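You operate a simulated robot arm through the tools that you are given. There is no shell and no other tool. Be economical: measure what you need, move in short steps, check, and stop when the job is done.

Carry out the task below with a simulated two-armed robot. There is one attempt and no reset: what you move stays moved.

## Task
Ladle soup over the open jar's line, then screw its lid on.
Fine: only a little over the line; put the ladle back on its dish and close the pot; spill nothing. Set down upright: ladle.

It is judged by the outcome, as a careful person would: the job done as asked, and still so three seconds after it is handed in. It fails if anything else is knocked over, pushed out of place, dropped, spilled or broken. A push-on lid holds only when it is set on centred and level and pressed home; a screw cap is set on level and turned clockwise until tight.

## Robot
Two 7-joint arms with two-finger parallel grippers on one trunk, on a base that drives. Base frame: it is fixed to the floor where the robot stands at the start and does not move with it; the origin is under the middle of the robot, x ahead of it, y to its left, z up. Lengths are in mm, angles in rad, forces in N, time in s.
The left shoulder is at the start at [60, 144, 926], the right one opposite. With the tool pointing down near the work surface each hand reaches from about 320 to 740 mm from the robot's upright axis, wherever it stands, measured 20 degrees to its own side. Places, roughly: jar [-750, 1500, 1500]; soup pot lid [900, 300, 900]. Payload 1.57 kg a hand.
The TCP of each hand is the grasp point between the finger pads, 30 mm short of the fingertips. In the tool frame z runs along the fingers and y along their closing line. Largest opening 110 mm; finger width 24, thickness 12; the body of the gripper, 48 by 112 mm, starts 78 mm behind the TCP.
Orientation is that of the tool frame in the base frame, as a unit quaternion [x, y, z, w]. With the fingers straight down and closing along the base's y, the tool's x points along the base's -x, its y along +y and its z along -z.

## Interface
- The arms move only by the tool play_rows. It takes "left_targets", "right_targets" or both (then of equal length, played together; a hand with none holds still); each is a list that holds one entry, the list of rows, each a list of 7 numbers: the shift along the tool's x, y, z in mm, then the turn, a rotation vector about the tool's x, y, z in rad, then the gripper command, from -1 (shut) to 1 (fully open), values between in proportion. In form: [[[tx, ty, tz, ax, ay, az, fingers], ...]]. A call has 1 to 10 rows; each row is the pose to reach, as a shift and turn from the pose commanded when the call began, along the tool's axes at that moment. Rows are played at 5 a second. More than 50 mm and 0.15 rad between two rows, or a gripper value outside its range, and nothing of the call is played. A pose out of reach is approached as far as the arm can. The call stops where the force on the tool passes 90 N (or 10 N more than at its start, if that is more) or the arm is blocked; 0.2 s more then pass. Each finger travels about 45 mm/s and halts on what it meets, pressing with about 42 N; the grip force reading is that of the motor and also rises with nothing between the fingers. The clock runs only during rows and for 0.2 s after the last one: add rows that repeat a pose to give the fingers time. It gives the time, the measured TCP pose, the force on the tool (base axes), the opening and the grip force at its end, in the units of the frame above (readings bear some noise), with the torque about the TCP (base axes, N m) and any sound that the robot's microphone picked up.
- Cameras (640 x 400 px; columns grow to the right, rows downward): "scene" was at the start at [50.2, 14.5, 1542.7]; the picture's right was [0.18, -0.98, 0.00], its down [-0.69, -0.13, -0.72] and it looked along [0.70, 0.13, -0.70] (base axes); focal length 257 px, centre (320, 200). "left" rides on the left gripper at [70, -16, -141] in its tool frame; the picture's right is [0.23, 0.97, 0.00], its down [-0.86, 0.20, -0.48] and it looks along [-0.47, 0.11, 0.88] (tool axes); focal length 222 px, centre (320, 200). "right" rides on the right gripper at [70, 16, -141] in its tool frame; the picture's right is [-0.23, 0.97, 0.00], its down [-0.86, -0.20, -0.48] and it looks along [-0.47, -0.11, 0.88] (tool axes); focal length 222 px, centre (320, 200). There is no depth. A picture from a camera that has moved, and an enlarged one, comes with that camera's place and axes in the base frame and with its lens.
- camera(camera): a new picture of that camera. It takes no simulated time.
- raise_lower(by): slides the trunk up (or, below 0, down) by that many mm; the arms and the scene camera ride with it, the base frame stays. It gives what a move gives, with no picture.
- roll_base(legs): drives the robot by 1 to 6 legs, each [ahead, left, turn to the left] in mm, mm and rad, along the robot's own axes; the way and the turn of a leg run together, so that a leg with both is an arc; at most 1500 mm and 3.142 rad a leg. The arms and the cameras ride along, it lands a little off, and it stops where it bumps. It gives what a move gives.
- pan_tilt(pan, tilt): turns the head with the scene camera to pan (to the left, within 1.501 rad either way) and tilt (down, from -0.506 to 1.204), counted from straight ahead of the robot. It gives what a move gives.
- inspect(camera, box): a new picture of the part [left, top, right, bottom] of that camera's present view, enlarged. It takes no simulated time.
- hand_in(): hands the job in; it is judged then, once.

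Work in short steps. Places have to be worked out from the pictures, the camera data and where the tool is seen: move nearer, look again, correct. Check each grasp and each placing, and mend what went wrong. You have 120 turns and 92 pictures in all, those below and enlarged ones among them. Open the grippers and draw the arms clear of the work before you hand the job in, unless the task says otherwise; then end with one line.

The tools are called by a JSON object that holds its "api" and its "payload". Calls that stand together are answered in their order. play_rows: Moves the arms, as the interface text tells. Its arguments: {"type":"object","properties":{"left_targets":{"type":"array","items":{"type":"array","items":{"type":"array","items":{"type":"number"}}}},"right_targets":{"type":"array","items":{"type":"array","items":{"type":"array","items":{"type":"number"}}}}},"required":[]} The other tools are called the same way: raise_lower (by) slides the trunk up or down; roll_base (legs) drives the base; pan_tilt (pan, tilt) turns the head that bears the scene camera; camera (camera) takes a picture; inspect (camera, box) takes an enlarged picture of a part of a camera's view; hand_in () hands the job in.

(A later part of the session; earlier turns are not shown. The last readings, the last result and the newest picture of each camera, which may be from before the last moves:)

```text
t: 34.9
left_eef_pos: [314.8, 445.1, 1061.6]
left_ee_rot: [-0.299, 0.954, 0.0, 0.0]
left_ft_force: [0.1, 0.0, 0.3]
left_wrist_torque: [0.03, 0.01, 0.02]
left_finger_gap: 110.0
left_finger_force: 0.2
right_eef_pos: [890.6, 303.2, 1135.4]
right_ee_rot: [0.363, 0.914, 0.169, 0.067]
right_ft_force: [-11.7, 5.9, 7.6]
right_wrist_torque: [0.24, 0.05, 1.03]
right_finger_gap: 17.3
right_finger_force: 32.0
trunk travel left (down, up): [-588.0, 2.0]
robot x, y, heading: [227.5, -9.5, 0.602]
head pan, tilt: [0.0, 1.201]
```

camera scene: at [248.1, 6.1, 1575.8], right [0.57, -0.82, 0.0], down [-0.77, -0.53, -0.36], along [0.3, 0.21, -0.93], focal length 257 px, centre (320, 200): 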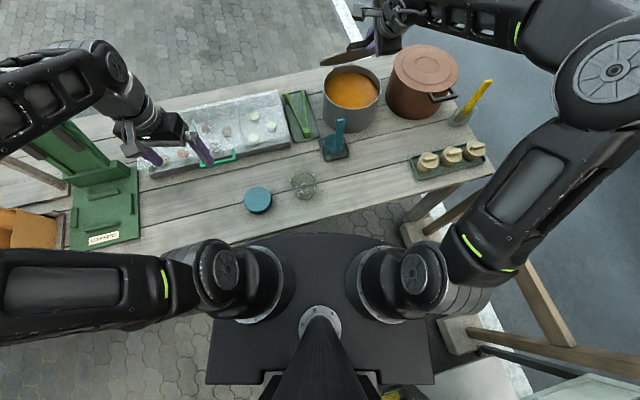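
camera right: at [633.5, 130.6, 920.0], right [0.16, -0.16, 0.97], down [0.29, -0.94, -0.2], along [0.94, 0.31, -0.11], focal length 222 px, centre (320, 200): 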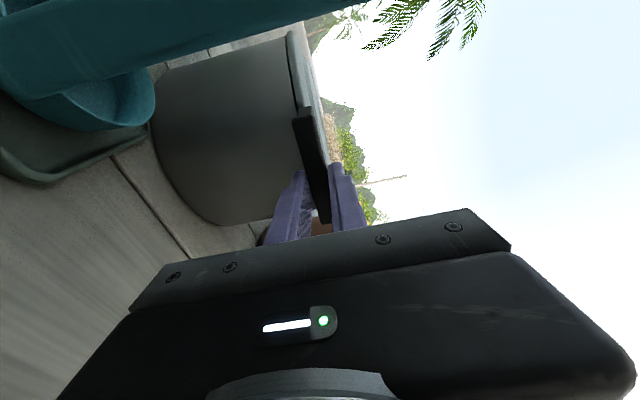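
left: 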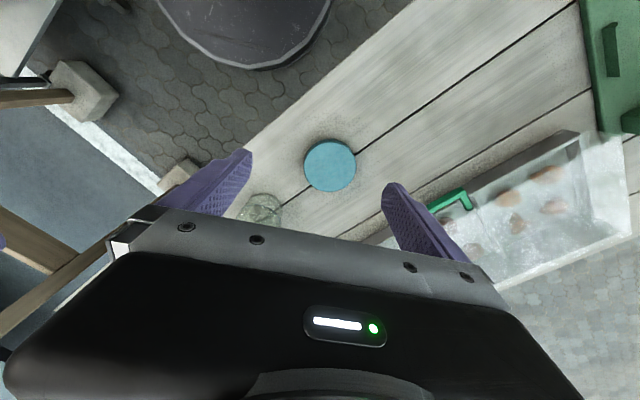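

θ≈1.2 with no reach issue. Continuing past vertical.

{"api": "play_rows", "payload": {"right_targets": [[[0, 25, 1.3, 0.1, 0, 0, -1], [0, 49.7, 5, 0.2, 0, 0, -1], [0, 73.9, 11.2, 0.3, 0, 0, -1], [0, 97.4, 19.7, 0.4, 0, 0, -1], [0, 97.4, 19.7, 0.4, 0, 0, -1]]]}}

{"api": "camera", "payload": {"camera": "scene"}}

```text
t: 35.8
left_eef_pos: [314.8, 440.0, 1063.5]
left_ee_rot: [-0.296, 0.955, -0.001, 0.001]
left_ft_force: [1.0, 0.3, -0.4]
left_wrist_torque: [-0.06, -0.02, 0.0]
left_finger_gap: 109.9
left_finger_force: 0.0
right_eef_pos: [838.0, 258.2, 1084.0]
right_ee_rot: [0.376, 0.926, 0.025, 0.016]
right_ft_force: [-24.4, -33.8, 41.1]
right_wrist_torque: [-0.5, 0.59, 1.13]
right_finger_gap: 20.1
right_finger_force: 33.8
right hand out of reach, approached as far as the arm can: row 1, 2, 3, 4
trunk travel left (down, up): [-588.0, 2.0]
robot x, y, heading: [224.2, -8.9, 0.606]
head pan, tilt: [0.0, 1.201]
stopped in row 4 (right hand): the force on the tool passed its limit at 108 N (the readings are from after the stop); the commanded pose is now the measured one
```

```text
58 pictures are left
camera scene: at [242.5, 0.6, 1576.2], right [0.57, -0.82, 0.0], down [-0.77, -0.53, -0.37], along [0.3, 0.21, -0.93], focal length 257 px, centre (320, 200)
```

scene: 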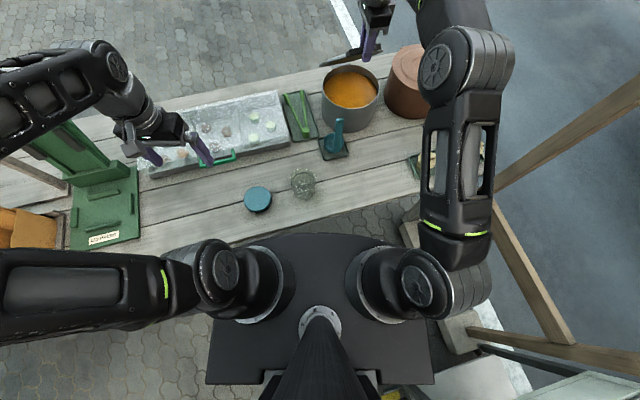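

The arm ran out of reach and was dragged back; the lid is still in the grip at about 45°. I'll relieve the strain by bringing the tool pitch back in line with the lid.

{"api": "play_rows", "payload": {"right_targets": [[[0, -3, 0, -0.14, 0, 0, -1], [0, -5, 1, -0.28, 0, 0, -1], [0, -7, 2, -0.42, 0, 0, -1], [0, -9, 3, -0.56, 0, 0, -1], [0, -10, 4, -0.68, 0, 0, -1], [0, -10, 4, -0.68, 0, 0, -1]]]}}

{"api": "camera", "payload": {"camera": "right"}}

```text
t: 37.2
left_eef_pos: [314.7, 440.6, 1064.8]
left_ee_rot: [-0.297, 0.955, 0.0, 0.002]
left_ft_force: [-0.3, 0.0, -0.5]
left_wrist_torque: [-0.01, 0.02, -0.01]
left_finger_gap: 109.9
left_finger_force: 0.0
right_eef_pos: [833.8, 254.2, 1074.6]
right_ee_rot: [0.349, 0.864, 0.336, 0.141]
right_ft_force: [-14.6, -25.5, 28.0]
right_wrist_torque: [-0.47, -0.26, 1.17]
right_finger_gap: 17.1
right_finger_force: 32.5
trunk travel left (down, up): [-588.0, 2.0]
robot x, y, heading: [229.2, -8.5, 0.606]
head pan, tilt: [0.0, 1.201]
```

```text
57 pictures are left
camera right: at [724.2, 244.0, 1188.5], right [0.66, 0.36, 0.66], down [0.29, -0.93, 0.22], along [0.7, 0.04, -0.72], focal length 222 px, centre (320, 200)
```

right: 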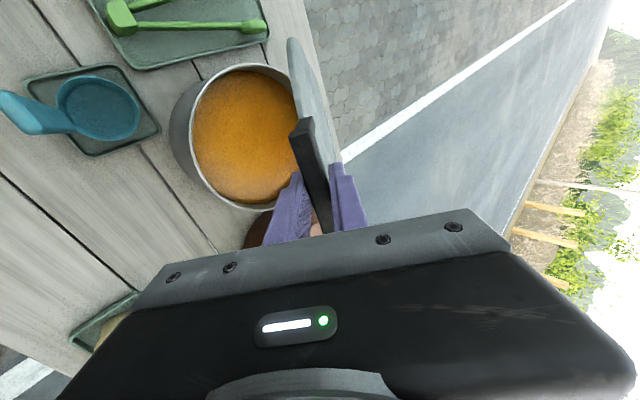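

Grip is realigned with the lid. I raise it again to about 70°, easing outward slightly to relieve the radial force.

{"api": "play_rows", "payload": {"right_targets": [[[0, 0, -5, 0, 0, 0, -1], [0, 25, -3.7, 0.1, 0, 0, -1], [0, 49.7, 0, 0.2, 0, 0, -1], [0, 73.9, 6.2, 0.3, 0, 0, -1], [0, 85.6, 10, 0.35, 0, 0, -1], [0, 85.6, 10, 0.35, 0, 0, -1]]]}}

```text
t: 38.6
left_eef_pos: [314.2, 443.1, 1062.8]
left_ee_rot: [-0.297, 0.955, -0.001, 0.001]
left_ft_force: [0.1, -0.1, 0.0]
left_wrist_torque: [-0.01, 0.01, -0.04]
left_finger_gap: 110.3
left_finger_force: 0.1
right_eef_pos: [880.0, 311.4, 1123.5]
right_ee_rot: [0.367, 0.91, 0.179, 0.075]
right_ft_force: [-15.1, 2.5, 19.4]
right_wrist_torque: [0.38, 0.05, 1.01]
right_finger_gap: 17.9
right_finger_force: 32.3
trunk travel left (down, up): [-588.0, 2.0]
robot x, y, heading: [229.1, -10.4, 0.602]
head pan, tilt: [0.0, 1.201]
```

Now I loosen the fingers to cage the bar and drive the base 50 mm toward the table, so the lower finger pushes the lid on.

{"api": "play_rows", "payload": {"right_targets": [[[0, 0, -4, 0, 0, 0, -0.45], [0, 0, -4, 0, 0, 0, -0.45], [0, 0, -4, 0, 0, 0, -0.45]]]}}

{"api": "roll_base", "payload": {"legs": [[49, 10, 0]]}}

{"api": "camera", "payload": {"camera": "right"}}

```text
t: 39.4
left_eef_pos: [318.2, 443.6, 1061.3]
left_ee_rot: [-0.298, 0.955, 0.0, 0.0]
left_ft_force: [-0.2, -0.1, -0.1]
left_wrist_torque: [0.0, -0.01, 0.0]
left_finger_gap: 110.4
left_finger_force: 0.0
right_eef_pos: [883.6, 307.7, 1122.8]
right_ee_rot: [0.368, 0.91, 0.177, 0.076]
right_ft_force: [0.6, -0.3, 0.0]
right_wrist_torque: [-0.01, -0.02, 0.0]
right_finger_gap: 30.6
right_finger_force: 0.3
trunk travel left (down, up): [-588.0, 2.0]
robot x, y, heading: [229.0, -10.0, 0.606]
head pan, tilt: [0.0, 1.201]
```

```text
t: 40.4
left_eef_pos: [353.8, 479.7, 1061.4]
left_ee_rot: [-0.297, 0.955, -0.001, -0.002]
left_ft_force: [0.3, 0.6, -1.0]
left_wrist_torque: [-0.04, 0.02, 0.01]
left_finger_gap: 109.9
left_finger_force: 0.0
right_eef_pos: [919.5, 346.0, 1122.1]
right_ee_rot: [0.368, 0.91, 0.177, 0.076]
right_ft_force: [0.2, 0.5, -0.3]
right_wrist_torque: [0.0, -0.03, 0.01]
right_finger_gap: 30.6
right_finger_force: 0.4
trunk travel left (down, up): [-588.0, 2.0]
robot x, y, heading: [261.0, 22.3, 0.602]
head pan, tilt: [0.0, 1.201]
```

```text
56 pictures are left
camera right: at [842.4, 367.6, 1259.5], right [0.79, 0.49, 0.37], down [0.36, -0.86, 0.37], along [0.5, -0.16, -0.85], focal length 222 px, centre (320, 200)
```

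right: 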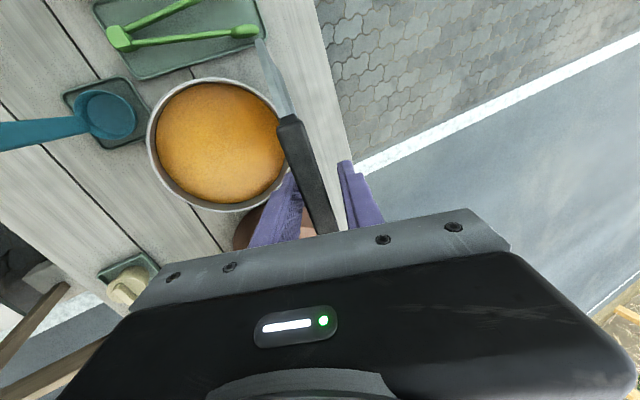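

There is zero contact force, so the hinge may hold by friction. I'll push on another 60 mm to get the lid beyond vertical.

{"api": "roll_base", "payload": {"legs": [[59, 12, 0]]}}

{"api": "camera", "payload": {"camera": "right"}}

```text
t: 41.3
left_eef_pos: [393.3, 522.5, 1062.6]
left_ee_rot: [-0.298, 0.955, 0.001, 0.0]
left_ft_force: [0.6, 0.2, -0.2]
left_wrist_torque: [-0.02, 0.01, 0.01]
left_finger_gap: 109.7
left_finger_force: 0.0
right_eef_pos: [958.1, 387.5, 1124.2]
right_ee_rot: [0.368, 0.91, 0.176, 0.074]
right_ft_force: [-9.1, -4.6, 4.2]
right_wrist_torque: [-1.62, 1.44, 0.84]
right_finger_gap: 37.5
right_finger_force: 34.5
trunk travel left (down, up): [-588.0, 2.0]
robot x, y, heading: [302.7, 67.5, 0.607]
head pan, tilt: [0.0, 1.201]
```

```text
55 pictures are left
camera right: at [880.7, 409.8, 1260.7], right [0.79, 0.49, 0.37], down [0.36, -0.85, 0.38], along [0.5, -0.16, -0.85], focal length 222 px, centre (320, 200)
```

right: 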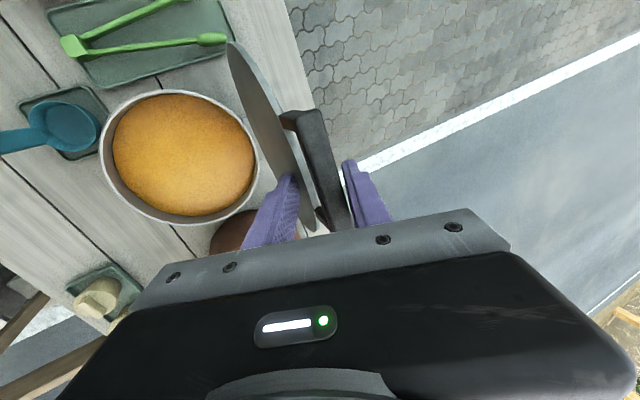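

The lid is about vertical and now wedges the fingers. I'll open them gradually and see whether the lid stays.

{"api": "play_rows", "payload": {"right_targets": [[[0, 0, 0, 0, 0, 0, 0.1], [0, 0, 0, 0, 0, 0, 0.1], [0, 0, 0, 0, 0, 0, 0.1]]]}}

{"api": "camera", "payload": {"camera": "right"}}

```text
t: 42.1
left_eef_pos: [393.5, 521.3, 1061.5]
left_ee_rot: [-0.297, 0.955, 0.0, -0.001]
left_ft_force: [-0.4, 0.5, 0.3]
left_wrist_torque: [0.0, 0.02, 0.01]
left_finger_gap: 110.0
left_finger_force: 0.1
right_eef_pos: [958.1, 387.6, 1123.7]
right_ee_rot: [0.368, 0.91, 0.176, 0.075]
right_ft_force: [-0.2, 0.2, 0.9]
right_wrist_torque: [-0.01, 0.02, -0.02]
right_finger_gap: 60.7
right_finger_force: 0.1
trunk travel left (down, up): [-588.0, 2.0]
robot x, y, heading: [305.6, 69.9, 0.605]
head pan, tilt: [0.0, 1.201]
```

```text
54 pictures are left
camera right: at [881.3, 409.5, 1260.3], right [0.79, 0.49, 0.37], down [0.36, -0.85, 0.38], along [0.5, -0.16, -0.85], focal length 222 px, centre (320, 200)
```

right: 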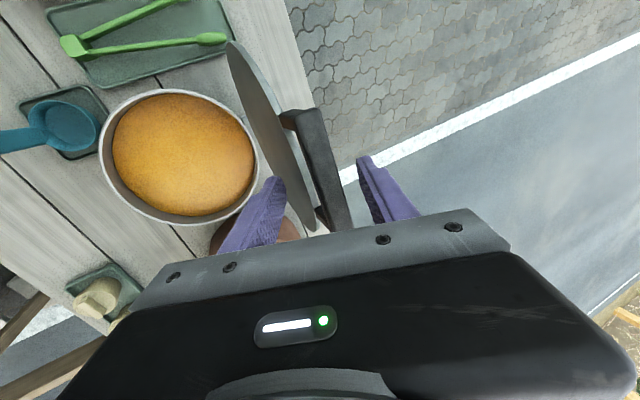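

The lid stays put with no contact force. I'll slide the hand sideways (right, along the bar) out of the handle, then check.

{"api": "play_rows", "payload": {"right_targets": [[[0, 0, 0, 0, 0, 0, 0.4], [-25, 0, 0, 0, 0, 0, 0.4], [-55, 0, 0, 0, 0, 0, 0.4], [-85, 0, 0, 0, 0, 0, 0.4], [-110, 0, 0, 0, 0, 0, 0.4]]]}}

{"api": "camera", "payload": {"camera": "scene"}}

```text
t: 43.3
left_eef_pos: [394.9, 521.4, 1061.4]
left_ee_rot: [-0.297, 0.955, -0.001, -0.002]
left_ft_force: [-0.5, 1.1, -0.2]
left_wrist_torque: [0.01, -0.04, -0.02]
left_finger_gap: 110.0
left_finger_force: 0.1
right_eef_pos: [1036.7, 311.8, 1124.2]
right_ee_rot: [0.366, 0.911, 0.176, 0.074]
right_ft_force: [0.4, -0.2, -0.3]
right_wrist_torque: [0.02, 0.01, -0.01]
right_finger_gap: 76.9
right_finger_force: 0.1
trunk travel left (down, up): [-588.0, 2.0]
robot x, y, heading: [307.0, 70.8, 0.605]
head pan, tilt: [0.0, 1.201]
```

```text
53 pictures are left
camera scene: at [325.4, 83.8, 1575.9], right [0.57, -0.82, 0.0], down [-0.77, -0.53, -0.36], along [0.3, 0.21, -0.93], focal length 257 px, centre (320, 200)
```

scene: 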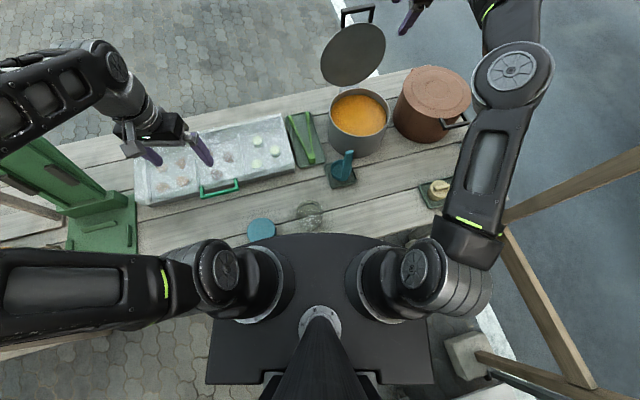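

The lid stands open by itself. I back the base off about 60 mm to a position suiting both pot and jar.

{"api": "roll_base", "payload": {"legs": [[-62, -13, 0]]}}

{"api": "play_rows", "payload": {"right_targets": [[[25, -29, -2, 0.05, 0, 0, 1], [49, -58, -4, 0.1, 0, 0, 1], [74, -88, -6, 0.15, 0, 0, 1], [98, -117, -8, 0.2, 0, 0, 1], [123, -146, -10, 0.25, 0, 0, 1], [148, -175, -12, 0.3, 0, 0, 1], [172, -204, -14, 0.35, 0, 0, 1], [197, -233, -16, 0.39, 0, 0, 1], [197, -233, -16, 0.39, 0, 0, 1]]]}}

{"api": "camera", "payload": {"camera": "right"}}

{"api": "camera", "payload": {"camera": "scene"}}

```text
t: 44.3
left_eef_pos: [350.0, 474.1, 1061.7]
left_ee_rot: [-0.298, 0.955, 0.0, 0.0]
left_ft_force: [-0.1, -0.5, 0.0]
left_wrist_torque: [0.06, -0.08, 0.0]
left_finger_gap: 110.2
left_finger_force: 0.1
right_eef_pos: [993.0, 264.5, 1126.2]
right_ee_rot: [0.366, 0.911, 0.176, 0.075]
right_ft_force: [0.0, -0.5, 0.6]
right_wrist_torque: [0.05, 0.0, -0.04]
right_finger_gap: 77.1
right_finger_force: 0.1
trunk travel left (down, up): [-588.0, 2.0]
robot x, y, heading: [261.3, 22.8, 0.608]
head pan, tilt: [0.0, 1.201]
```

```text
t: 46.3
left_eef_pos: [351.2, 477.9, 1062.1]
left_ee_rot: [-0.297, 0.955, -0.001, 0.0]
left_ft_force: [-0.2, -0.3, -0.4]
left_wrist_torque: [-0.01, 0.02, -0.03]
left_finger_gap: 110.0
left_finger_force: 0.1
right_eef_pos: [695.6, 243.8, 1050.7]
right_ee_rot: [0.375, 0.927, -0.005, 0.002]
right_ft_force: [0.6, -0.1, 0.5]
right_wrist_torque: [0.0, -0.02, 0.01]
right_finger_gap: 109.8
right_finger_force: 0.1
trunk travel left (down, up): [-588.0, 2.0]
robot x, y, heading: [260.1, 24.5, 0.608]
head pan, tilt: [0.0, 1.201]
```

```text
52 pictures are left
camera right: at [658.1, 305.1, 1191.8], right [0.84, 0.54, 0.0], down [0.48, -0.73, 0.49], along [0.26, -0.41, -0.87], focal length 222 px, centre (320, 200)
```

right: 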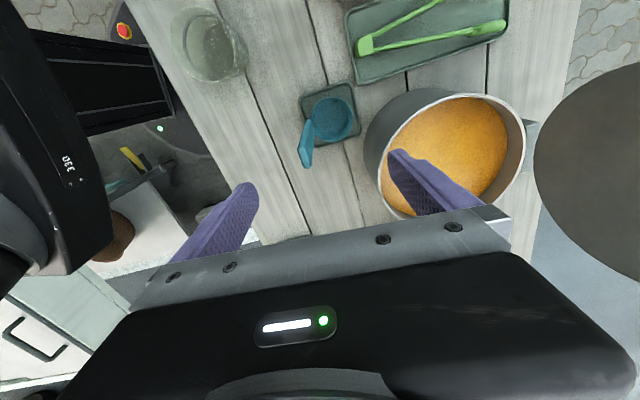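

```text
51 pictures are left
camera scene: at [282.2, 37.9, 1575.9], right [0.57, -0.82, 0.0], down [-0.77, -0.53, -0.36], along [0.3, 0.21, -0.93], focal length 257 px, centre (320, 200)
```

scene: 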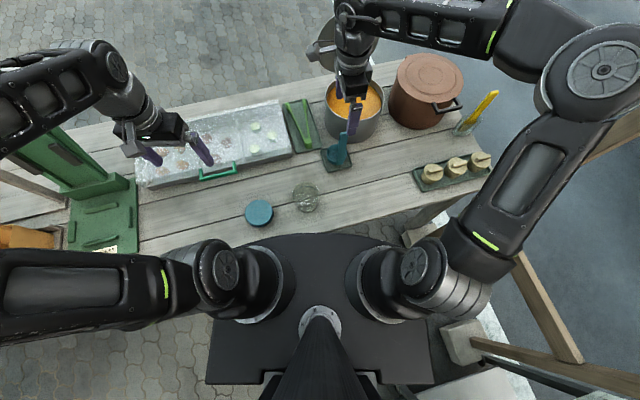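

The ladle handle is in view below, so I'll zoom in to measure it.

{"api": "inspect", "payload": {"camera": "right", "box": [260, 70, 380, 190]}}

```text
3.33 times, centred on (320, 130) of right
camera zoom: at [658.1, 305.1, 1191.8], right [0.84, 0.54, 0.0], down [0.48, -0.73, 0.49], along [0.26, -0.41, -0.87], focal length 740 px, centre (320, 433)
```

zoom: 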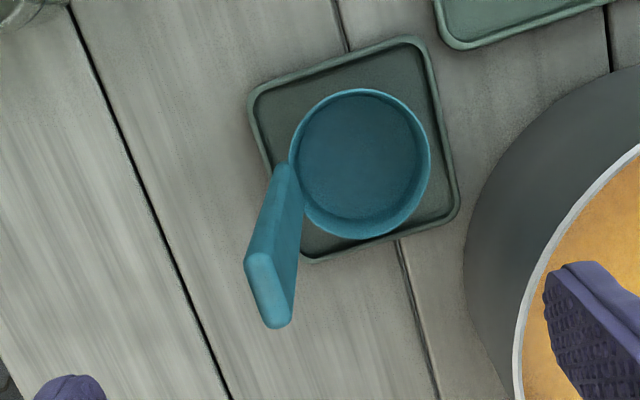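

The handle top is about 23×8 mm at [684,232], z≈966, wide along the table. I move over it, narrow the fingers to 40 mm and descend.

{"api": "play_rows", "payload": {"right_targets": [[[0, -8, 0, 0, 0, 0, -0.2], [0, -16.5, 0, 0, 0, 0, -0.2], [0, -16.5, 0, 0, 0, 0, -0.2], [0, -16.5, 20, 0, 0, 0, -0.2], [0, -16.5, 40, 0, 0, 0, -0.2], [0, -16.5, 55, 0, 0, 0, -0.2], [0, -16.5, 55, 0, 0, 0, -0.2]]]}}

{"api": "inspect", "payload": {"camera": "right", "box": [220, 60, 400, 240]}}

```text
t: 47.9
left_eef_pos: [349.3, 475.5, 1062.0]
left_ee_rot: [-0.297, 0.955, 0.0, -0.001]
left_ft_force: [0.0, -0.6, -0.4]
left_wrist_torque: [0.0, -0.02, 0.02]
left_finger_gap: 109.7
left_finger_force: 0.1
right_eef_pos: [686.7, 231.4, 994.5]
right_ee_rot: [0.374, 0.927, -0.004, 0.002]
right_ft_force: [0.2, -0.5, -0.6]
right_wrist_torque: [0.03, -0.01, -0.03]
right_finger_gap: 43.9
right_finger_force: 0.1
trunk travel left (down, up): [-588.0, 2.0]
robot x, y, heading: [260.0, 21.0, 0.606]
head pan, tilt: [0.0, 1.201]
```

```text
2.22 times, centred on (310, 150) of right
camera zoom: at [647.6, 292.2, 1136.3], right [0.84, 0.54, 0.0], down [0.48, -0.73, 0.49], along [0.26, -0.41, -0.87], focal length 494 px, centre (342, 311)
```

zoom: 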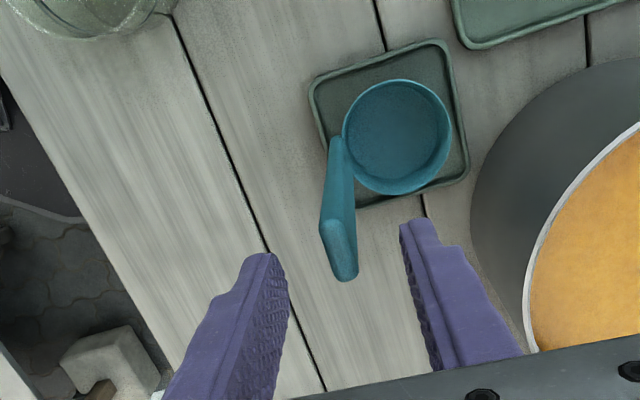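

Well centred. I descend to z≈942 and grip.

{"api": "play_rows", "payload": {"right_targets": [[[1, -1.5, 18, 0, 0, 0, -0.2], [1, -1.5, 36, 0, 0, 0, -0.2], [1, -1.5, 53, 0, 0, 0, -0.2], [1, -1.5, 53, 0, 0, 0, -0.2], [1, -1.5, 53, 0, 0, 0, -1], [1, -1.5, 53, 0, 0, 0, -1], [1, -1.5, 53, 0, 0, 0, -1]]]}}

{"api": "camera", "payload": {"camera": "right"}}

```text
t: 49.5
left_eef_pos: [350.6, 475.2, 1062.6]
left_ee_rot: [-0.299, 0.954, -0.001, -0.002]
left_ft_force: [0.3, 0.1, 0.1]
left_wrist_torque: [-0.02, 0.01, 0.01]
left_finger_gap: 109.8
left_finger_force: 0.0
right_eef_pos: [685.1, 229.4, 943.1]
right_ee_rot: [0.373, 0.928, -0.004, 0.002]
right_ft_force: [0.7, 0.6, 0.9]
right_wrist_torque: [0.13, -0.18, 0.0]
right_finger_gap: 9.7
right_finger_force: 21.2
trunk travel left (down, up): [-588.0, 2.0]
robot x, y, heading: [262.6, 24.8, 0.606]
head pan, tilt: [0.0, 1.201]
```

```text
48 pictures are left
camera right: at [646.0, 290.9, 1084.9], right [0.84, 0.54, 0.0], down [0.48, -0.73, 0.49], along [0.26, -0.41, -0.87], focal length 222 px, centre (320, 200)
```

right: 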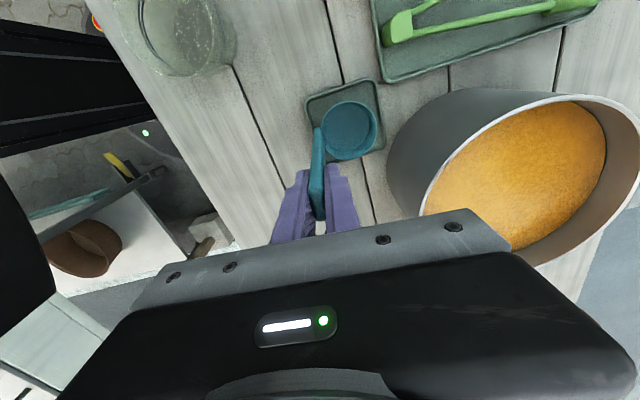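

Ladle gripped. I lift it straight up well above the pot rim height and check.

{"api": "play_rows", "payload": {"right_targets": [[[0, 0, -20, 0, 0, 0, -1], [0, 0, -55, 0, 0, 0, -1], [0, 0, -90, 0, 0, 0, -1], [0, 0, -125, 0, 0, 0, -1], [0, 0, -160, 0, 0, 0, -1], [0, 0, -175, 0, 0, 0, -1], [0, 0, -175, 0, 0, 0, -1]]]}}

{"api": "camera", "payload": {"camera": "right"}}

```text
t: 51.1
left_eef_pos: [349.7, 476.1, 1062.4]
left_ee_rot: [-0.297, 0.955, 0.0, -0.001]
left_ft_force: [0.2, 0.3, 0.7]
left_wrist_torque: [0.0, 0.03, 0.02]
left_finger_gap: 110.0
left_finger_force: 0.1
right_eef_pos: [683.9, 230.1, 1118.6]
right_ee_rot: [0.375, 0.927, -0.005, 0.002]
right_ft_force: [0.2, -0.8, -0.6]
right_wrist_torque: [-0.03, 0.03, -0.01]
right_finger_gap: 9.8
right_finger_force: 27.3
trunk travel left (down, up): [-588.0, 2.0]
robot x, y, heading: [259.3, 25.8, 0.607]
head pan, tilt: [0.0, 1.201]
```

```text
47 pictures are left
camera right: at [645.3, 292.6, 1259.3], right [0.84, 0.54, 0.0], down [0.48, -0.73, 0.49], along [0.26, -0.41, -0.87], focal length 222 px, centre (320, 200)
```

right: 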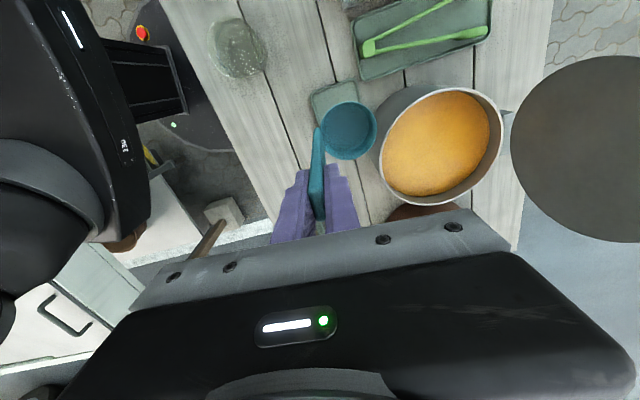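

Ladle is secure; cup centre is about 145 mm below and 37 mm beyond the TCP. I move it over the pot centre.

{"api": "play_rows", "payload": {"right_targets": [[[-19, 32, 0, 0, 0, 0, -1], [-38, 65, 0, 0, 0, 0, -1], [-57, 97, 0, 0, 0, 0, -1], [-77, 128, 0, 0, 0, 0, -1], [-77, 128, 0, 0, 0, 0, -1]]]}}

{"api": "camera", "payload": {"camera": "right"}}

```text
t: 52.3
left_eef_pos: [350.3, 476.9, 1062.3]
left_ee_rot: [-0.297, 0.955, 0.0, -0.001]
left_ft_force: [0.0, 0.4, -0.9]
left_wrist_torque: [-0.02, -0.02, 0.02]
left_finger_gap: 110.1
left_finger_force: 0.0
right_eef_pos: [819.3, 263.1, 1104.4]
right_ee_rot: [0.374, 0.927, -0.001, 0.003]
right_ft_force: [-0.3, 0.2, -1.4]
right_wrist_torque: [-0.03, 0.02, -0.01]
right_finger_gap: 9.7
right_finger_force: 27.4
right hand out of reach, approached as far as the arm can: row 4, 5
trunk travel left (down, up): [-588.0, 2.0]
robot x, y, heading: [258.6, 28.1, 0.604]
head pan, tilt: [0.0, 1.201]
```

```text
46 pictures are left
camera right: at [780.3, 323.7, 1246.2], right [0.84, 0.54, 0.0], down [0.47, -0.73, 0.48], along [0.27, -0.41, -0.87], focal length 222 px, centre (320, 200)
```

right: 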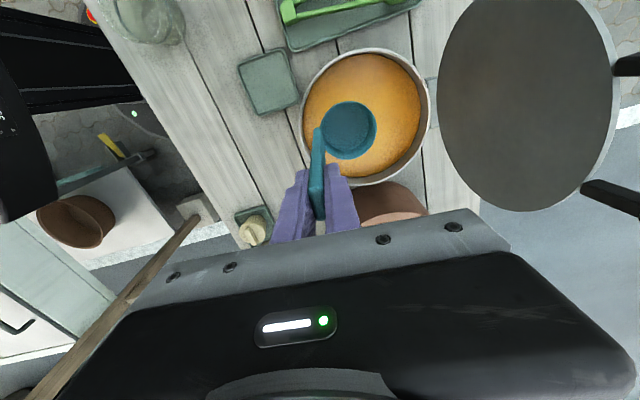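

The cup hangs inside the pot's outline. I lower it into the soup slowly.

{"api": "play_rows", "payload": {"right_targets": [[[0, 0, 25, 0, 0, 0, -1], [0, 0, 50, 0, 0, 0, -1], [0, 0, 70, 0, 0, 0, -1], [0, 0, 85, 0, 0, 0, -1], [0, 0, 95, 0, 0, 0, -1], [0, 0, 95, 0, 0, 0, -1]]]}}

{"api": "camera", "payload": {"camera": "right"}}

```text
t: 53.7
left_eef_pos: [350.2, 476.1, 1062.5]
left_ee_rot: [-0.298, 0.955, -0.001, 0.0]
left_ft_force: [0.0, 0.0, 0.2]
left_wrist_torque: [0.04, 0.04, 0.01]
left_finger_gap: 110.3
left_finger_force: 0.1
right_eef_pos: [820.5, 259.6, 1008.5]
right_ee_rot: [0.374, 0.927, -0.005, 0.002]
right_ft_force: [0.0, -0.4, -2.0]
right_wrist_torque: [-0.04, 0.05, 0.04]
right_finger_gap: 9.5
right_finger_force: 27.5
trunk travel left (down, up): [-588.0, 2.0]
robot x, y, heading: [260.9, 25.8, 0.604]
head pan, tilt: [0.0, 1.201]
```

```text
45 pictures are left
camera right: at [781.7, 321.4, 1149.1], right [0.84, 0.54, 0.0], down [0.48, -0.73, 0.49], along [0.26, -0.41, -0.87], focal length 222 px, centre (320, 200)
```

right: 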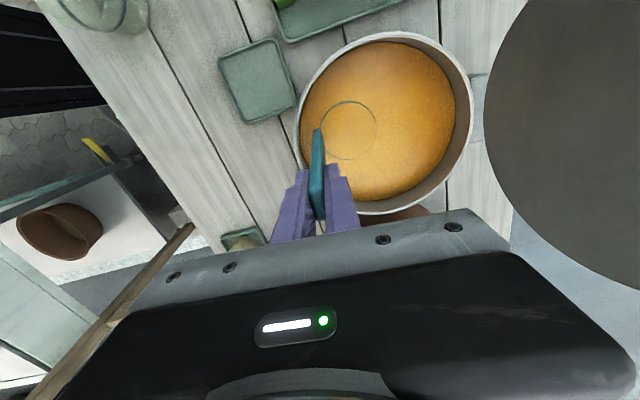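

The cup is just submerged. I dip a bit more, raise it out, then tilt slightly over the pot to leave freeboard so that nothing slops in transit.

{"api": "play_rows", "payload": {"right_targets": [[[0, 0, 10, 0, 0, 0, -1], [0, 0, 10, 0, 0, 0, -1], [0, 0, 0, 0, 0, 0, -1], [0, 0, -15, 0, 0, 0, -1], [0, 0, -30, 0, 0, 0, -1], [0, 0, -30, 0, 0.07, 0, -1], [0, 0, -30, 0, 0.14, 0, -1], [0, 0, -30, 0, 0.14, 0, -1], [0, 0, -30, 0, 0.07, 0, -1], [0, 0, -30, 0, 0, 0, -1]]]}}

{"api": "camera", "payload": {"camera": "right"}}

```text
t: 55.9
left_eef_pos: [350.0, 476.6, 1062.1]
left_ee_rot: [-0.297, 0.955, -0.001, 0.0]
left_ft_force: [0.2, 0.1, 0.1]
left_wrist_torque: [0.01, -0.02, 0.0]
left_finger_gap: 110.0
left_finger_force: 0.1
right_eef_pos: [820.0, 262.0, 1038.6]
right_ee_rot: [0.374, 0.927, -0.004, 0.002]
right_ft_force: [-0.3, 0.0, -2.6]
right_wrist_torque: [-0.07, 0.01, 0.02]
right_finger_gap: 9.8
right_finger_force: 27.6
trunk travel left (down, up): [-588.0, 2.0]
robot x, y, heading: [255.2, 22.6, 0.606]
head pan, tilt: [0.0, 1.201]
```

```text
44 pictures are left
camera right: at [781.1, 322.6, 1179.9], right [0.84, 0.54, 0.0], down [0.48, -0.73, 0.49], along [0.26, -0.41, -0.87], focal length 222 px, centre (320, 200)
```

right: 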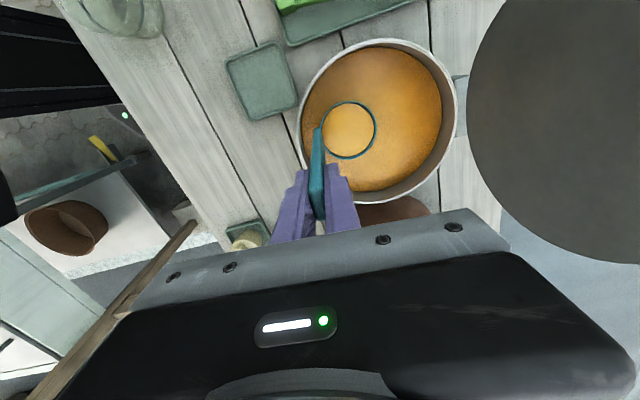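

The ladle is nicely filled. I lift it slowly out of the pot, then draw back over the near rim at a safe height.

{"api": "play_rows", "payload": {"right_targets": [[[0, 0, -12, 0, 0, 0, -1], [0, 0, -30, 0, 0, 0, -1], [0, -2, -48, 0, 0, 0, -1], [0, -6, -64, 0, 0, 0, -1], [2, -16, -74, 0, 0, 0, -1], [5, -30, -80, 0, 0, 0, -1], [8, -46, -82, 0, 0, 0, -1], [10, -62, -82, 0, 0, 0, -1], [10, -70, -82, 0, 0, 0, -1], [10, -72, -82, 0, 0, 0, -1]]]}}

{"api": "roll_base", "payload": {"legs": [[-50, 5, 0], [-55, 10, 0]]}}

{"api": "camera", "payload": {"camera": "right"}}

```text
t: 58.1
left_eef_pos: [350.7, 477.0, 1061.2]
left_ee_rot: [-0.298, 0.955, 0.0, -0.001]
left_ft_force: [0.2, -0.3, -0.9]
left_wrist_torque: [0.0, -0.01, 0.01]
left_finger_gap: 110.0
left_finger_force: 0.0
right_eef_pos: [764.2, 217.7, 1121.5]
right_ee_rot: [0.374, 0.927, -0.005, 0.002]
right_ft_force: [-0.6, -0.2, -2.8]
right_wrist_torque: [-0.07, 0.05, -0.02]
right_finger_gap: 9.5
right_finger_force: 27.7
trunk travel left (down, up): [-588.0, 2.0]
robot x, y, heading: [264.1, 23.7, 0.605]
head pan, tilt: [0.0, 1.201]
```

```text
t: 59.6
left_eef_pos: [254.5, 428.9, 1062.7]
left_ee_rot: [-0.298, 0.955, 0.0, -0.001]
left_ft_force: [0.6, -1.6, -0.6]
left_wrist_torque: [0.02, -0.03, 0.02]
left_finger_gap: 110.1
left_finger_force: 0.0
right_eef_pos: [667.2, 169.9, 1121.5]
right_ee_rot: [0.374, 0.927, -0.004, 0.002]
right_ft_force: [0.0, 0.1, -2.4]
right_wrist_torque: [-0.02, 0.02, -0.01]
right_finger_gap: 9.6
right_finger_force: 27.3
trunk travel left (down, up): [-588.0, 2.0]
robot x, y, heading: [167.9, -26.1, 0.606]
head pan, tilt: [0.0, 1.201]
```

```text
43 pictures are left
camera right: at [628.3, 230.4, 1263.4], right [0.84, 0.54, 0.0], down [0.48, -0.73, 0.49], along [0.26, -0.41, -0.87], focal length 222 px, centre (320, 200)
```

right: 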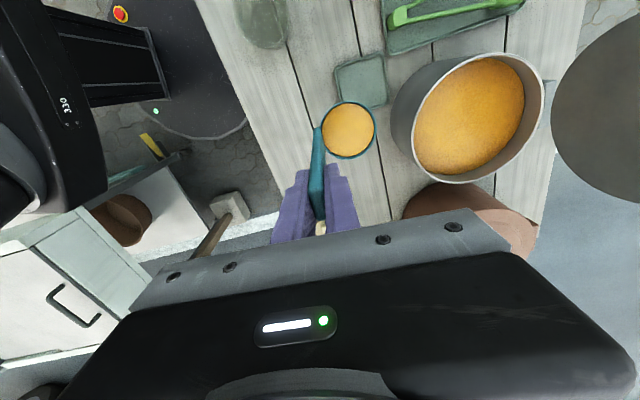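

No drips so far. I carry the ladle slowly over to the jar at height.

{"api": "play_rows", "payload": {"right_targets": [[[10, -4, 0, 0, 0, 0, -1], [30, -13, 0, 0, 0, 0, -1], [52, -23, 0, 0, 0, 0, -1], [75, -34, 0, 0, 0, 0, -1], [98, -45, 0, 0, 0, 0, -1], [121, -56, 0, 0, 0, 0, -1], [144, -67, 0, 0, 0, 0, -1], [166, -78, 0, 0, 0, 0, -1], [186, -87, 0, 0, 0, 0, -1], [195, -91, 0, 0, 0, 0, -1]]]}}

{"api": "camera", "payload": {"camera": "right"}}

{"api": "camera", "payload": {"camera": "scene"}}

```text
t: 61.8
left_eef_pos: [256.3, 429.8, 1062.2]
left_ee_rot: [-0.298, 0.955, 0.001, -0.001]
left_ft_force: [-0.1, 0.7, -0.2]
left_wrist_torque: [0.01, 0.0, -0.01]
left_finger_gap: 110.0
left_finger_force: 0.1
right_eef_pos: [464.7, 239.5, 1119.7]
right_ee_rot: [0.375, 0.927, -0.004, 0.003]
right_ft_force: [0.5, -0.2, -1.6]
right_wrist_torque: [-0.06, 0.03, -0.02]
right_finger_gap: 9.9
right_finger_force: 27.8
trunk travel left (down, up): [-588.0, 2.0]
robot x, y, heading: [167.8, -22.1, 0.607]
head pan, tilt: [0.0, 1.201]
```

```text
42 pictures are left
camera right: at [426.0, 301.5, 1261.4], right [0.84, 0.54, 0.0], down [0.48, -0.73, 0.49], along [0.26, -0.41, -0.87], focal length 222 px, centre (320, 200)
```

right: 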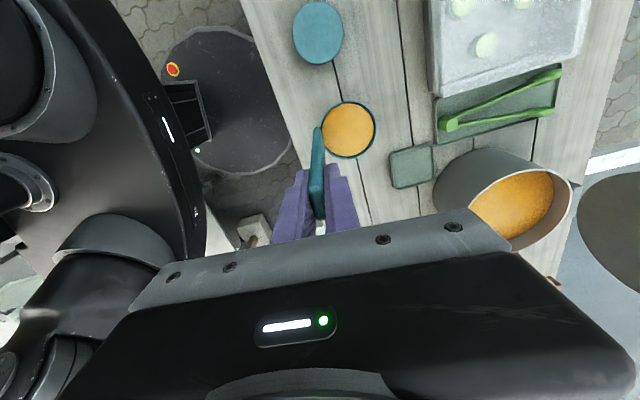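

```text
41 pictures are left
camera scene: at [187.3, -9.1, 1575.9], right [0.57, -0.82, 0.0], down [-0.77, -0.53, -0.36], along [0.3, 0.21, -0.93], focal length 257 px, centre (320, 200)
```

scene: 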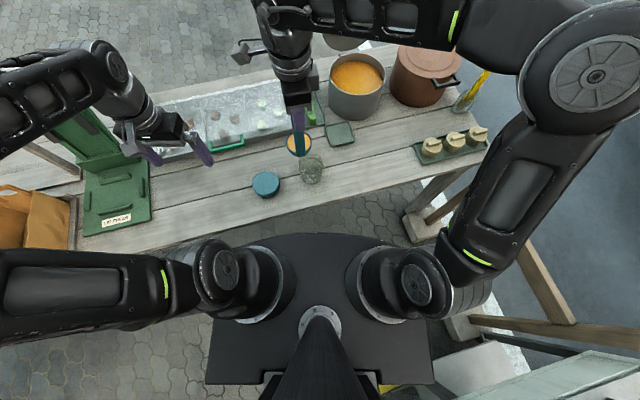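

The cup covers the jar in the wrist view, so I'll zoom the scene camera on the jar and cup to refine.

{"api": "inspect", "payload": {"camera": "scene", "box": [250, 110, 370, 205]}}

```text
4.21 times, centred on (310, 158) of scene
camera zoom: at [187.3, -9.1, 1575.9], right [0.57, -0.82, 0.0], down [-0.77, -0.53, -0.36], along [0.3, 0.21, -0.93], focal length 1082 px, centre (362, 379)
```

zoom: 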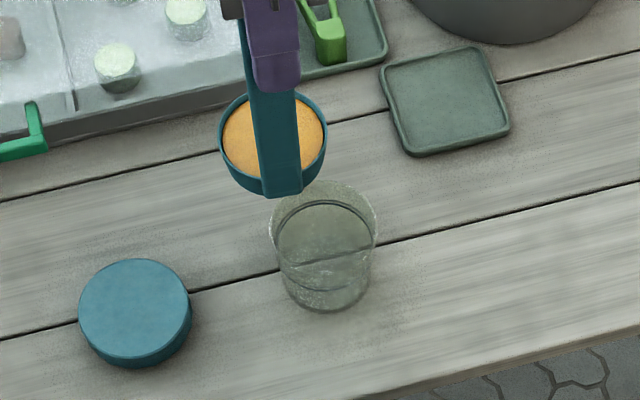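

Jar centre refined to about n 524, t 196, with the cup offset consistent. I lower the ladle to the pour-start pose beside and above the jar mouth.

{"api": "play_rows", "payload": {"right_targets": [[[3, -1, 12, 0, 0, 0, -1], [6, -3, 30, 0, 0, 0, -1], [9, -5, 48, 0, 0, 0, -1], [12, -6, 62, 0, 0, 0, -1], [12, -6, 68, 0, 0, 0, -1], [12, -6, 68, 0, 0, 0, -1]]]}}

{"api": "inspect", "payload": {"camera": "scene", "box": [250, 110, 370, 205]}}

```text
t: 63.2
left_eef_pos: [256.0, 429.0, 1062.7]
left_ee_rot: [-0.297, 0.955, 0.0, -0.001]
left_ft_force: [0.9, 0.4, -0.4]
left_wrist_torque: [-0.02, -0.04, 0.01]
left_finger_gap: 110.0
left_finger_force: 0.1
right_eef_pos: [452.8, 244.2, 1051.3]
right_ee_rot: [0.375, 0.927, -0.004, 0.003]
right_ft_force: [0.0, 0.0, -2.6]
right_wrist_torque: [-0.07, 0.04, 0.0]
right_finger_gap: 9.5
right_finger_force: 28.3
trunk travel left (down, up): [-588.0, 2.0]
robot x, y, heading: [166.2, -22.3, 0.605]
head pan, tilt: [0.0, 1.201]
```

```text
4.21 times, centred on (310, 158) of scene
camera zoom: at [187.3, -9.0, 1575.9], right [0.57, -0.82, 0.0], down [-0.77, -0.53, -0.36], along [0.3, 0.21, -0.93], focal length 1082 px, centre (362, 379)
```

zoom: 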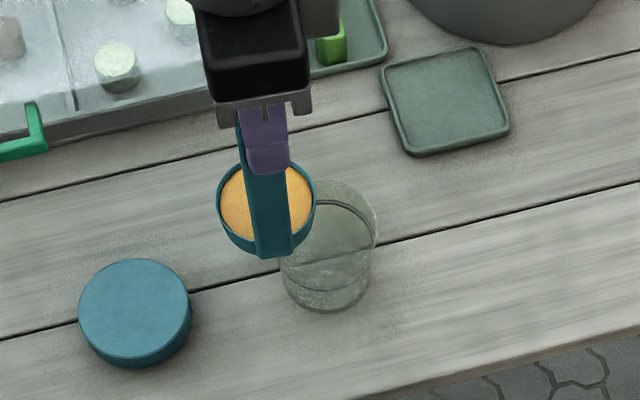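

The cup is aligned in depth with the jar, its lip over the jar's centre. I begin tilting about the lip slowly.

{"api": "play_rows", "payload": {"right_targets": [[[-14.7, 0, 2.7, 0, 0.1, 0, -1], [-29.6, 0, 1.9, 0, 0.2, 0, -1], [-37, 0, 2.4, 0, 0.25, 0, -1], [-44.4, 0, 2.9, 0, 0.3, 0, -1], [-52, 0, 3.8, 0, 0.35, 0, -1], [-59.3, 0, 4.8, 0, 0.4, 0, -1], [-59.3, 0, 4.8, 0, 0.4, 0, -1]]]}}

{"api": "inspect", "payload": {"camera": "scene", "box": [250, 110, 370, 205]}}

```text
t: 64.8
left_eef_pos: [255.9, 429.4, 1063.4]
left_ee_rot: [-0.297, 0.955, -0.001, -0.001]
left_ft_force: [-0.2, 1.0, -0.2]
left_wrist_torque: [-0.01, -0.05, -0.01]
left_finger_gap: 110.0
left_finger_force: 0.0
right_eef_pos: [496.3, 203.7, 1048.3]
right_ee_rot: [0.368, 0.909, 0.071, -0.181]
right_ft_force: [0.3, 0.6, -1.8]
right_wrist_torque: [-0.11, -0.06, 0.04]
right_finger_gap: 9.5
right_finger_force: 27.2
trunk travel left (down, up): [-588.0, 2.0]
robot x, y, heading: [164.4, -28.7, 0.602]
head pan, tilt: [0.0, 1.201]
```

```text
4.21 times, centred on (310, 158) of scene
camera zoom: at [187.1, -8.8, 1575.9], right [0.57, -0.82, 0.0], down [-0.77, -0.53, -0.36], along [0.3, 0.21, -0.93], focal length 1082 px, centre (362, 379)
```

zoom: 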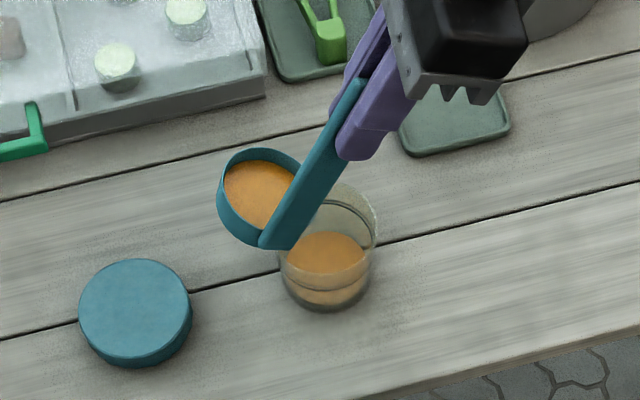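

Pouring works, with no spill seen. I'll zoom on the jar to judge the level against the line.

{"api": "inspect", "payload": {"camera": "scene", "box": [285, 145, 345, 192]}}

```text
8.51 times, centred on (315, 168) of scene
camera zoom: at [187.1, -8.8, 1575.9], right [0.57, -0.82, 0.0], down [-0.77, -0.53, -0.36], along [0.3, 0.21, -0.93], focal length 2187 px, centre (363, 468)
```

zoom: 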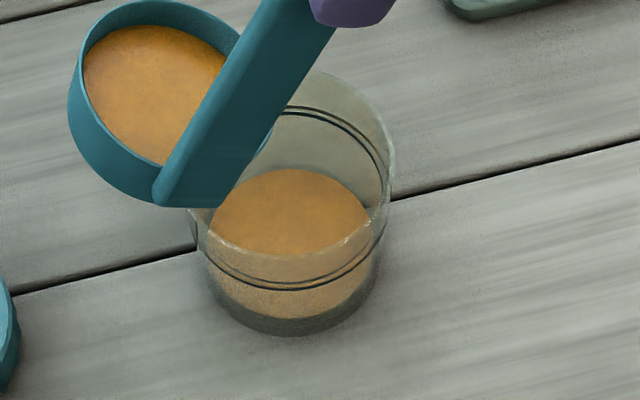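

The jar holds only about 12 mm so far, and the line is far above it. I continue pouring the rest about the same lip point.

{"api": "play_rows", "payload": {"right_targets": [[[-14.7, 0, -2.3, 0, 0.1, 0, -1], [-29.6, 0, -3.1, 0, 0.2, 0, -1], [-44.4, 0, -2.4, 0, 0.3, 0, -1], [-59.3, 0, -0.2, 0, 0.4, 0, -1], [-73.7, 0, 3.5, 0, 0.5, 0, -1], [-87.6, 0, 8.6, 0, 0.6, 0, -1], [-101.2, 0, 15, 0, 0.7, 0, -1], [-113.8, 0, 22.8, 0, 0.8, 0, -1], [-125.7, 0, 31.7, 0, 0.9, 0, -1], [-125.7, 0, 31.7, 0, 0.9, 0, -1]]]}}

{"api": "inspect", "payload": {"camera": "scene", "box": [250, 110, 370, 205]}}

```text
t: 67.0
left_eef_pos: [254.9, 429.2, 1061.8]
left_ee_rot: [-0.298, 0.955, -0.001, 0.0]
left_ft_force: [0.4, 0.6, 0.5]
left_wrist_torque: [-0.01, 0.0, 0.01]
left_finger_gap: 110.0
left_finger_force: 0.1
right_eef_pos: [569.7, 130.1, 970.8]
right_ee_rot: [0.299, 0.74, 0.223, -0.56]
right_ft_force: [-0.5, -0.8, -1.4]
right_wrist_torque: [-0.17, -0.09, 0.02]
right_finger_gap: 9.7
right_finger_force: 27.7
trunk travel left (down, up): [-588.0, 2.0]
robot x, y, heading: [167.1, -25.6, 0.606]
head pan, tilt: [0.0, 1.201]
```

```text
4.21 times, centred on (310, 158) of scene
camera zoom: at [187.1, -9.1, 1575.9], right [0.57, -0.82, 0.0], down [-0.77, -0.53, -0.36], along [0.3, 0.21, -0.93], focal length 1082 px, centre (362, 379)
```

zoom: 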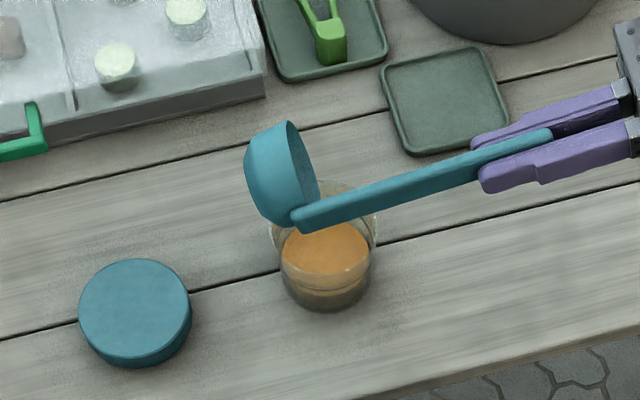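

The ladle is nearly empty. I tilt a bit further to drain, pause, then swing it back upright along the same pivot.

{"api": "play_rows", "payload": {"right_targets": [[[-22.1, 0, -2.9, 0, 0.15, 0, -1], [-44.4, 0, -2.4, 0, 0.3, 0, -1], [-44.4, 0, -2.4, 0, 0.3, 0, -1], [-44.4, 0, -2.4, 0, 0.3, 0, -1], [-22.1, 0, -2.9, 0, 0.15, 0, -1], [0, 0, 0, 0, 0, 0, -1], [21.5, 0, 6.1, 0, -0.15, 0, -1], [41.8, 0, 15.4, 0, -0.3, 0, -1], [60.5, 0, 27.5, 0, -0.45, 0, -1], [77.2, 0, 42.4, 0, -0.6, 0, -1]]]}}

{"api": "inspect", "payload": {"camera": "scene", "box": [285, 145, 345, 192]}}

```text
t: 69.2
left_eef_pos: [255.2, 430.3, 1062.9]
left_ee_rot: [-0.298, 0.955, 0.0, 0.001]
left_ft_force: [-0.6, 0.3, 0.4]
left_wrist_torque: [0.0, 0.02, 0.0]
left_finger_gap: 109.7
left_finger_force: 0.0
right_eef_pos: [526.3, 173.4, 1033.6]
right_ee_rot: [0.353, 0.872, 0.124, -0.315]
right_ft_force: [-0.4, -0.7, -1.3]
right_wrist_torque: [-0.14, -0.09, -0.02]
right_finger_gap: 9.8
right_finger_force: 27.7
trunk travel left (down, up): [-588.0, 2.0]
robot x, y, heading: [167.2, -25.0, 0.603]
head pan, tilt: [0.0, 1.201]
```

```text
8.51 times, centred on (315, 168) of scene
camera zoom: at [186.5, -8.1, 1575.8], right [0.57, -0.82, 0.0], down [-0.77, -0.53, -0.36], along [0.3, 0.21, -0.93], focal length 2187 px, centre (363, 468)
```

zoom: 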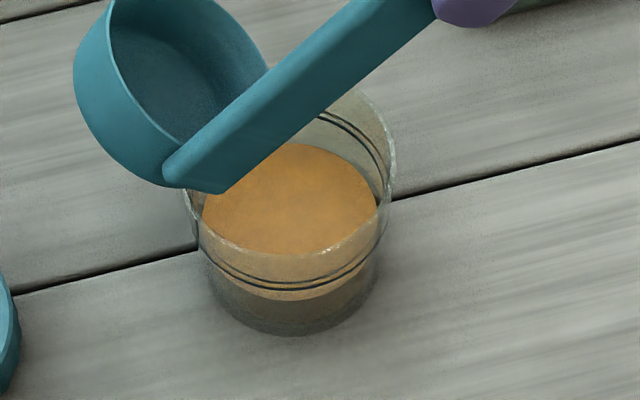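

One ladle filled about 60% of the way to the line, so a second partial ladle is needed. I bring the ladle upright and raise it.

{"api": "play_rows", "payload": {"right_targets": [[[21.5, 0, 6.1, 0, -0.15, 0, -1], [41.8, 0, 15.4, 0, -0.3, 0, -1], [60.5, 0, 27.5, 0, -0.45, 0, -1], [77.2, 0, 42.4, 0, -0.6, 0, -1], [87, 0, 53.6, 0, -0.7, 0, -1], [109.5, 0, 26.8, 0, -0.7, 0, -1], [135, 0, -3, 0, -0.7, 0, -1], [135, 0, -3, 0, -0.7, 0, -1]]]}}

```text
t: 71.0
left_eef_pos: [257.8, 428.7, 1062.6]
left_ee_rot: [-0.297, 0.955, -0.001, -0.001]
left_ft_force: [-0.2, 1.0, 0.0]
left_wrist_torque: [0.01, 0.03, 0.0]
left_finger_gap: 109.8
left_finger_force: 0.0
right_eef_pos: [454.1, 242.1, 1123.3]
right_ee_rot: [0.375, 0.927, -0.005, 0.001]
right_ft_force: [0.2, 0.4, -1.0]
right_wrist_torque: [-0.02, 0.0, 0.02]
right_finger_gap: 10.0
right_finger_force: 27.5
trunk travel left (down, up): [-588.0, 2.0]
robot x, y, heading: [162.7, -24.5, 0.607]
head pan, tilt: [0.0, 1.201]
```

Upright again. I move toward the pot side, then drive forward to the scooping position.

{"api": "play_rows", "payload": {"right_targets": [[[-34, 16, 0, 0, 0, 0, -1], [-68, 32, 0, 0, 0, 0, -1], [-103, 48, 0, 0, 0, 0, -1], [-137, 64, 0, 0, 0, 0, -1], [-171, 80, 0, 0, 0, 0, -1], [-205, 95, 0, 0, 0, 0, -1]]]}}

{"api": "roll_base", "payload": {"legs": [[108, -15, 0]]}}

```text
t: 72.4
left_eef_pos: [256.0, 429.4, 1061.7]
left_ee_rot: [-0.298, 0.955, 0.0, -0.001]
left_ft_force: [0.6, 0.4, 0.4]
left_wrist_torque: [-0.02, 0.02, 0.01]
left_finger_gap: 110.1
left_finger_force: 0.0
right_eef_pos: [666.3, 169.3, 1120.8]
right_ee_rot: [0.373, 0.928, -0.004, 0.002]
right_ft_force: [0.9, 0.0, -2.1]
right_wrist_torque: [-0.02, -0.01, 0.03]
right_finger_gap: 9.8
right_finger_force: 27.5
trunk travel left (down, up): [-588.0, 2.0]
robot x, y, heading: [168.9, -21.5, 0.601]
head pan, tilt: [0.0, 1.201]
```

```text
t: 73.6
left_eef_pos: [356.8, 480.7, 1061.4]
left_ee_rot: [-0.297, 0.955, 0.0, -0.002]
left_ft_force: [0.4, 0.0, 0.8]
left_wrist_torque: [-0.03, 0.05, 0.01]
left_finger_gap: 109.8
left_finger_force: 0.0
right_eef_pos: [768.5, 221.6, 1121.4]
right_ee_rot: [0.375, 0.927, -0.004, 0.002]
right_ft_force: [0.8, 0.3, -1.2]
right_wrist_torque: [-0.08, 0.07, 0.0]
right_finger_gap: 9.9
right_finger_force: 28.1
trunk travel left (down, up): [-588.0, 2.0]
robot x, y, heading: [271.8, 30.2, 0.607]
head pan, tilt: [0.0, 1.201]
```

Now over to the pot centre and down for the second scoop.

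{"api": "play_rows", "payload": {"right_targets": [[[-5, 32, 8, 0, 0, 0, -1], [-11, 63, 17, 0, 0, 0, -1], [-11, 63, 17, 0, 0, 0, -1], [-11, 63, 45, 0, 0, 0, -1], [-11, 63, 75, 0, 0, 0, -1], [-11, 63, 100, 0, 0, 0, -1], [-11, 63, 118, 0, 0, 0, -1], [-11, 63, 126, 0, 0, 0, -1], [-11, 63, 126, 0, 0, 0, -1], [-11, 63, 118, 0, 0, 0, -1]]]}}

{"api": "camera", "payload": {"camera": "right"}}

```text
t: 75.8
left_eef_pos: [357.5, 479.9, 1062.9]
left_ee_rot: [-0.297, 0.955, 0.0, -0.002]
left_ft_force: [0.6, 0.5, 0.1]
left_wrist_torque: [-0.02, 0.02, 0.02]
left_finger_gap: 109.8
left_finger_force: 0.2
right_eef_pos: [818.4, 256.7, 1002.0]
right_ee_rot: [0.375, 0.927, -0.004, 0.003]
right_ft_force: [0.4, 0.3, -2.8]
right_wrist_torque: [-0.06, -0.01, 0.0]
right_finger_gap: 9.8
right_finger_force: 27.7
trunk travel left (down, up): [-588.0, 2.0]
robot x, y, heading: [262.9, 28.4, 0.605]
head pan, tilt: [0.0, 1.201]
```

```text
34 pictures are left
camera right: at [780.1, 319.0, 1143.4], right [0.84, 0.54, 0.0], down [0.48, -0.73, 0.49], along [0.26, -0.41, -0.87], focal length 222 px, centre (320, 200)
```

right: 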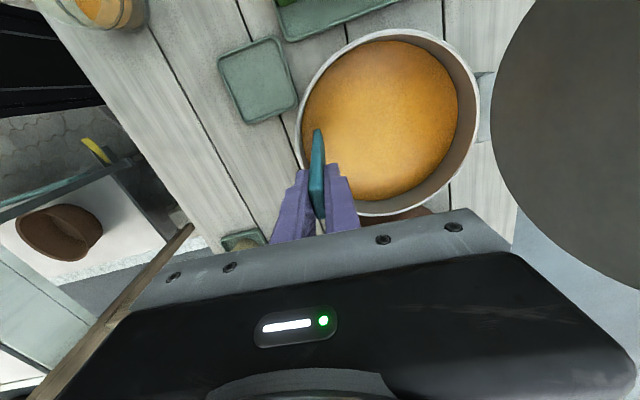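

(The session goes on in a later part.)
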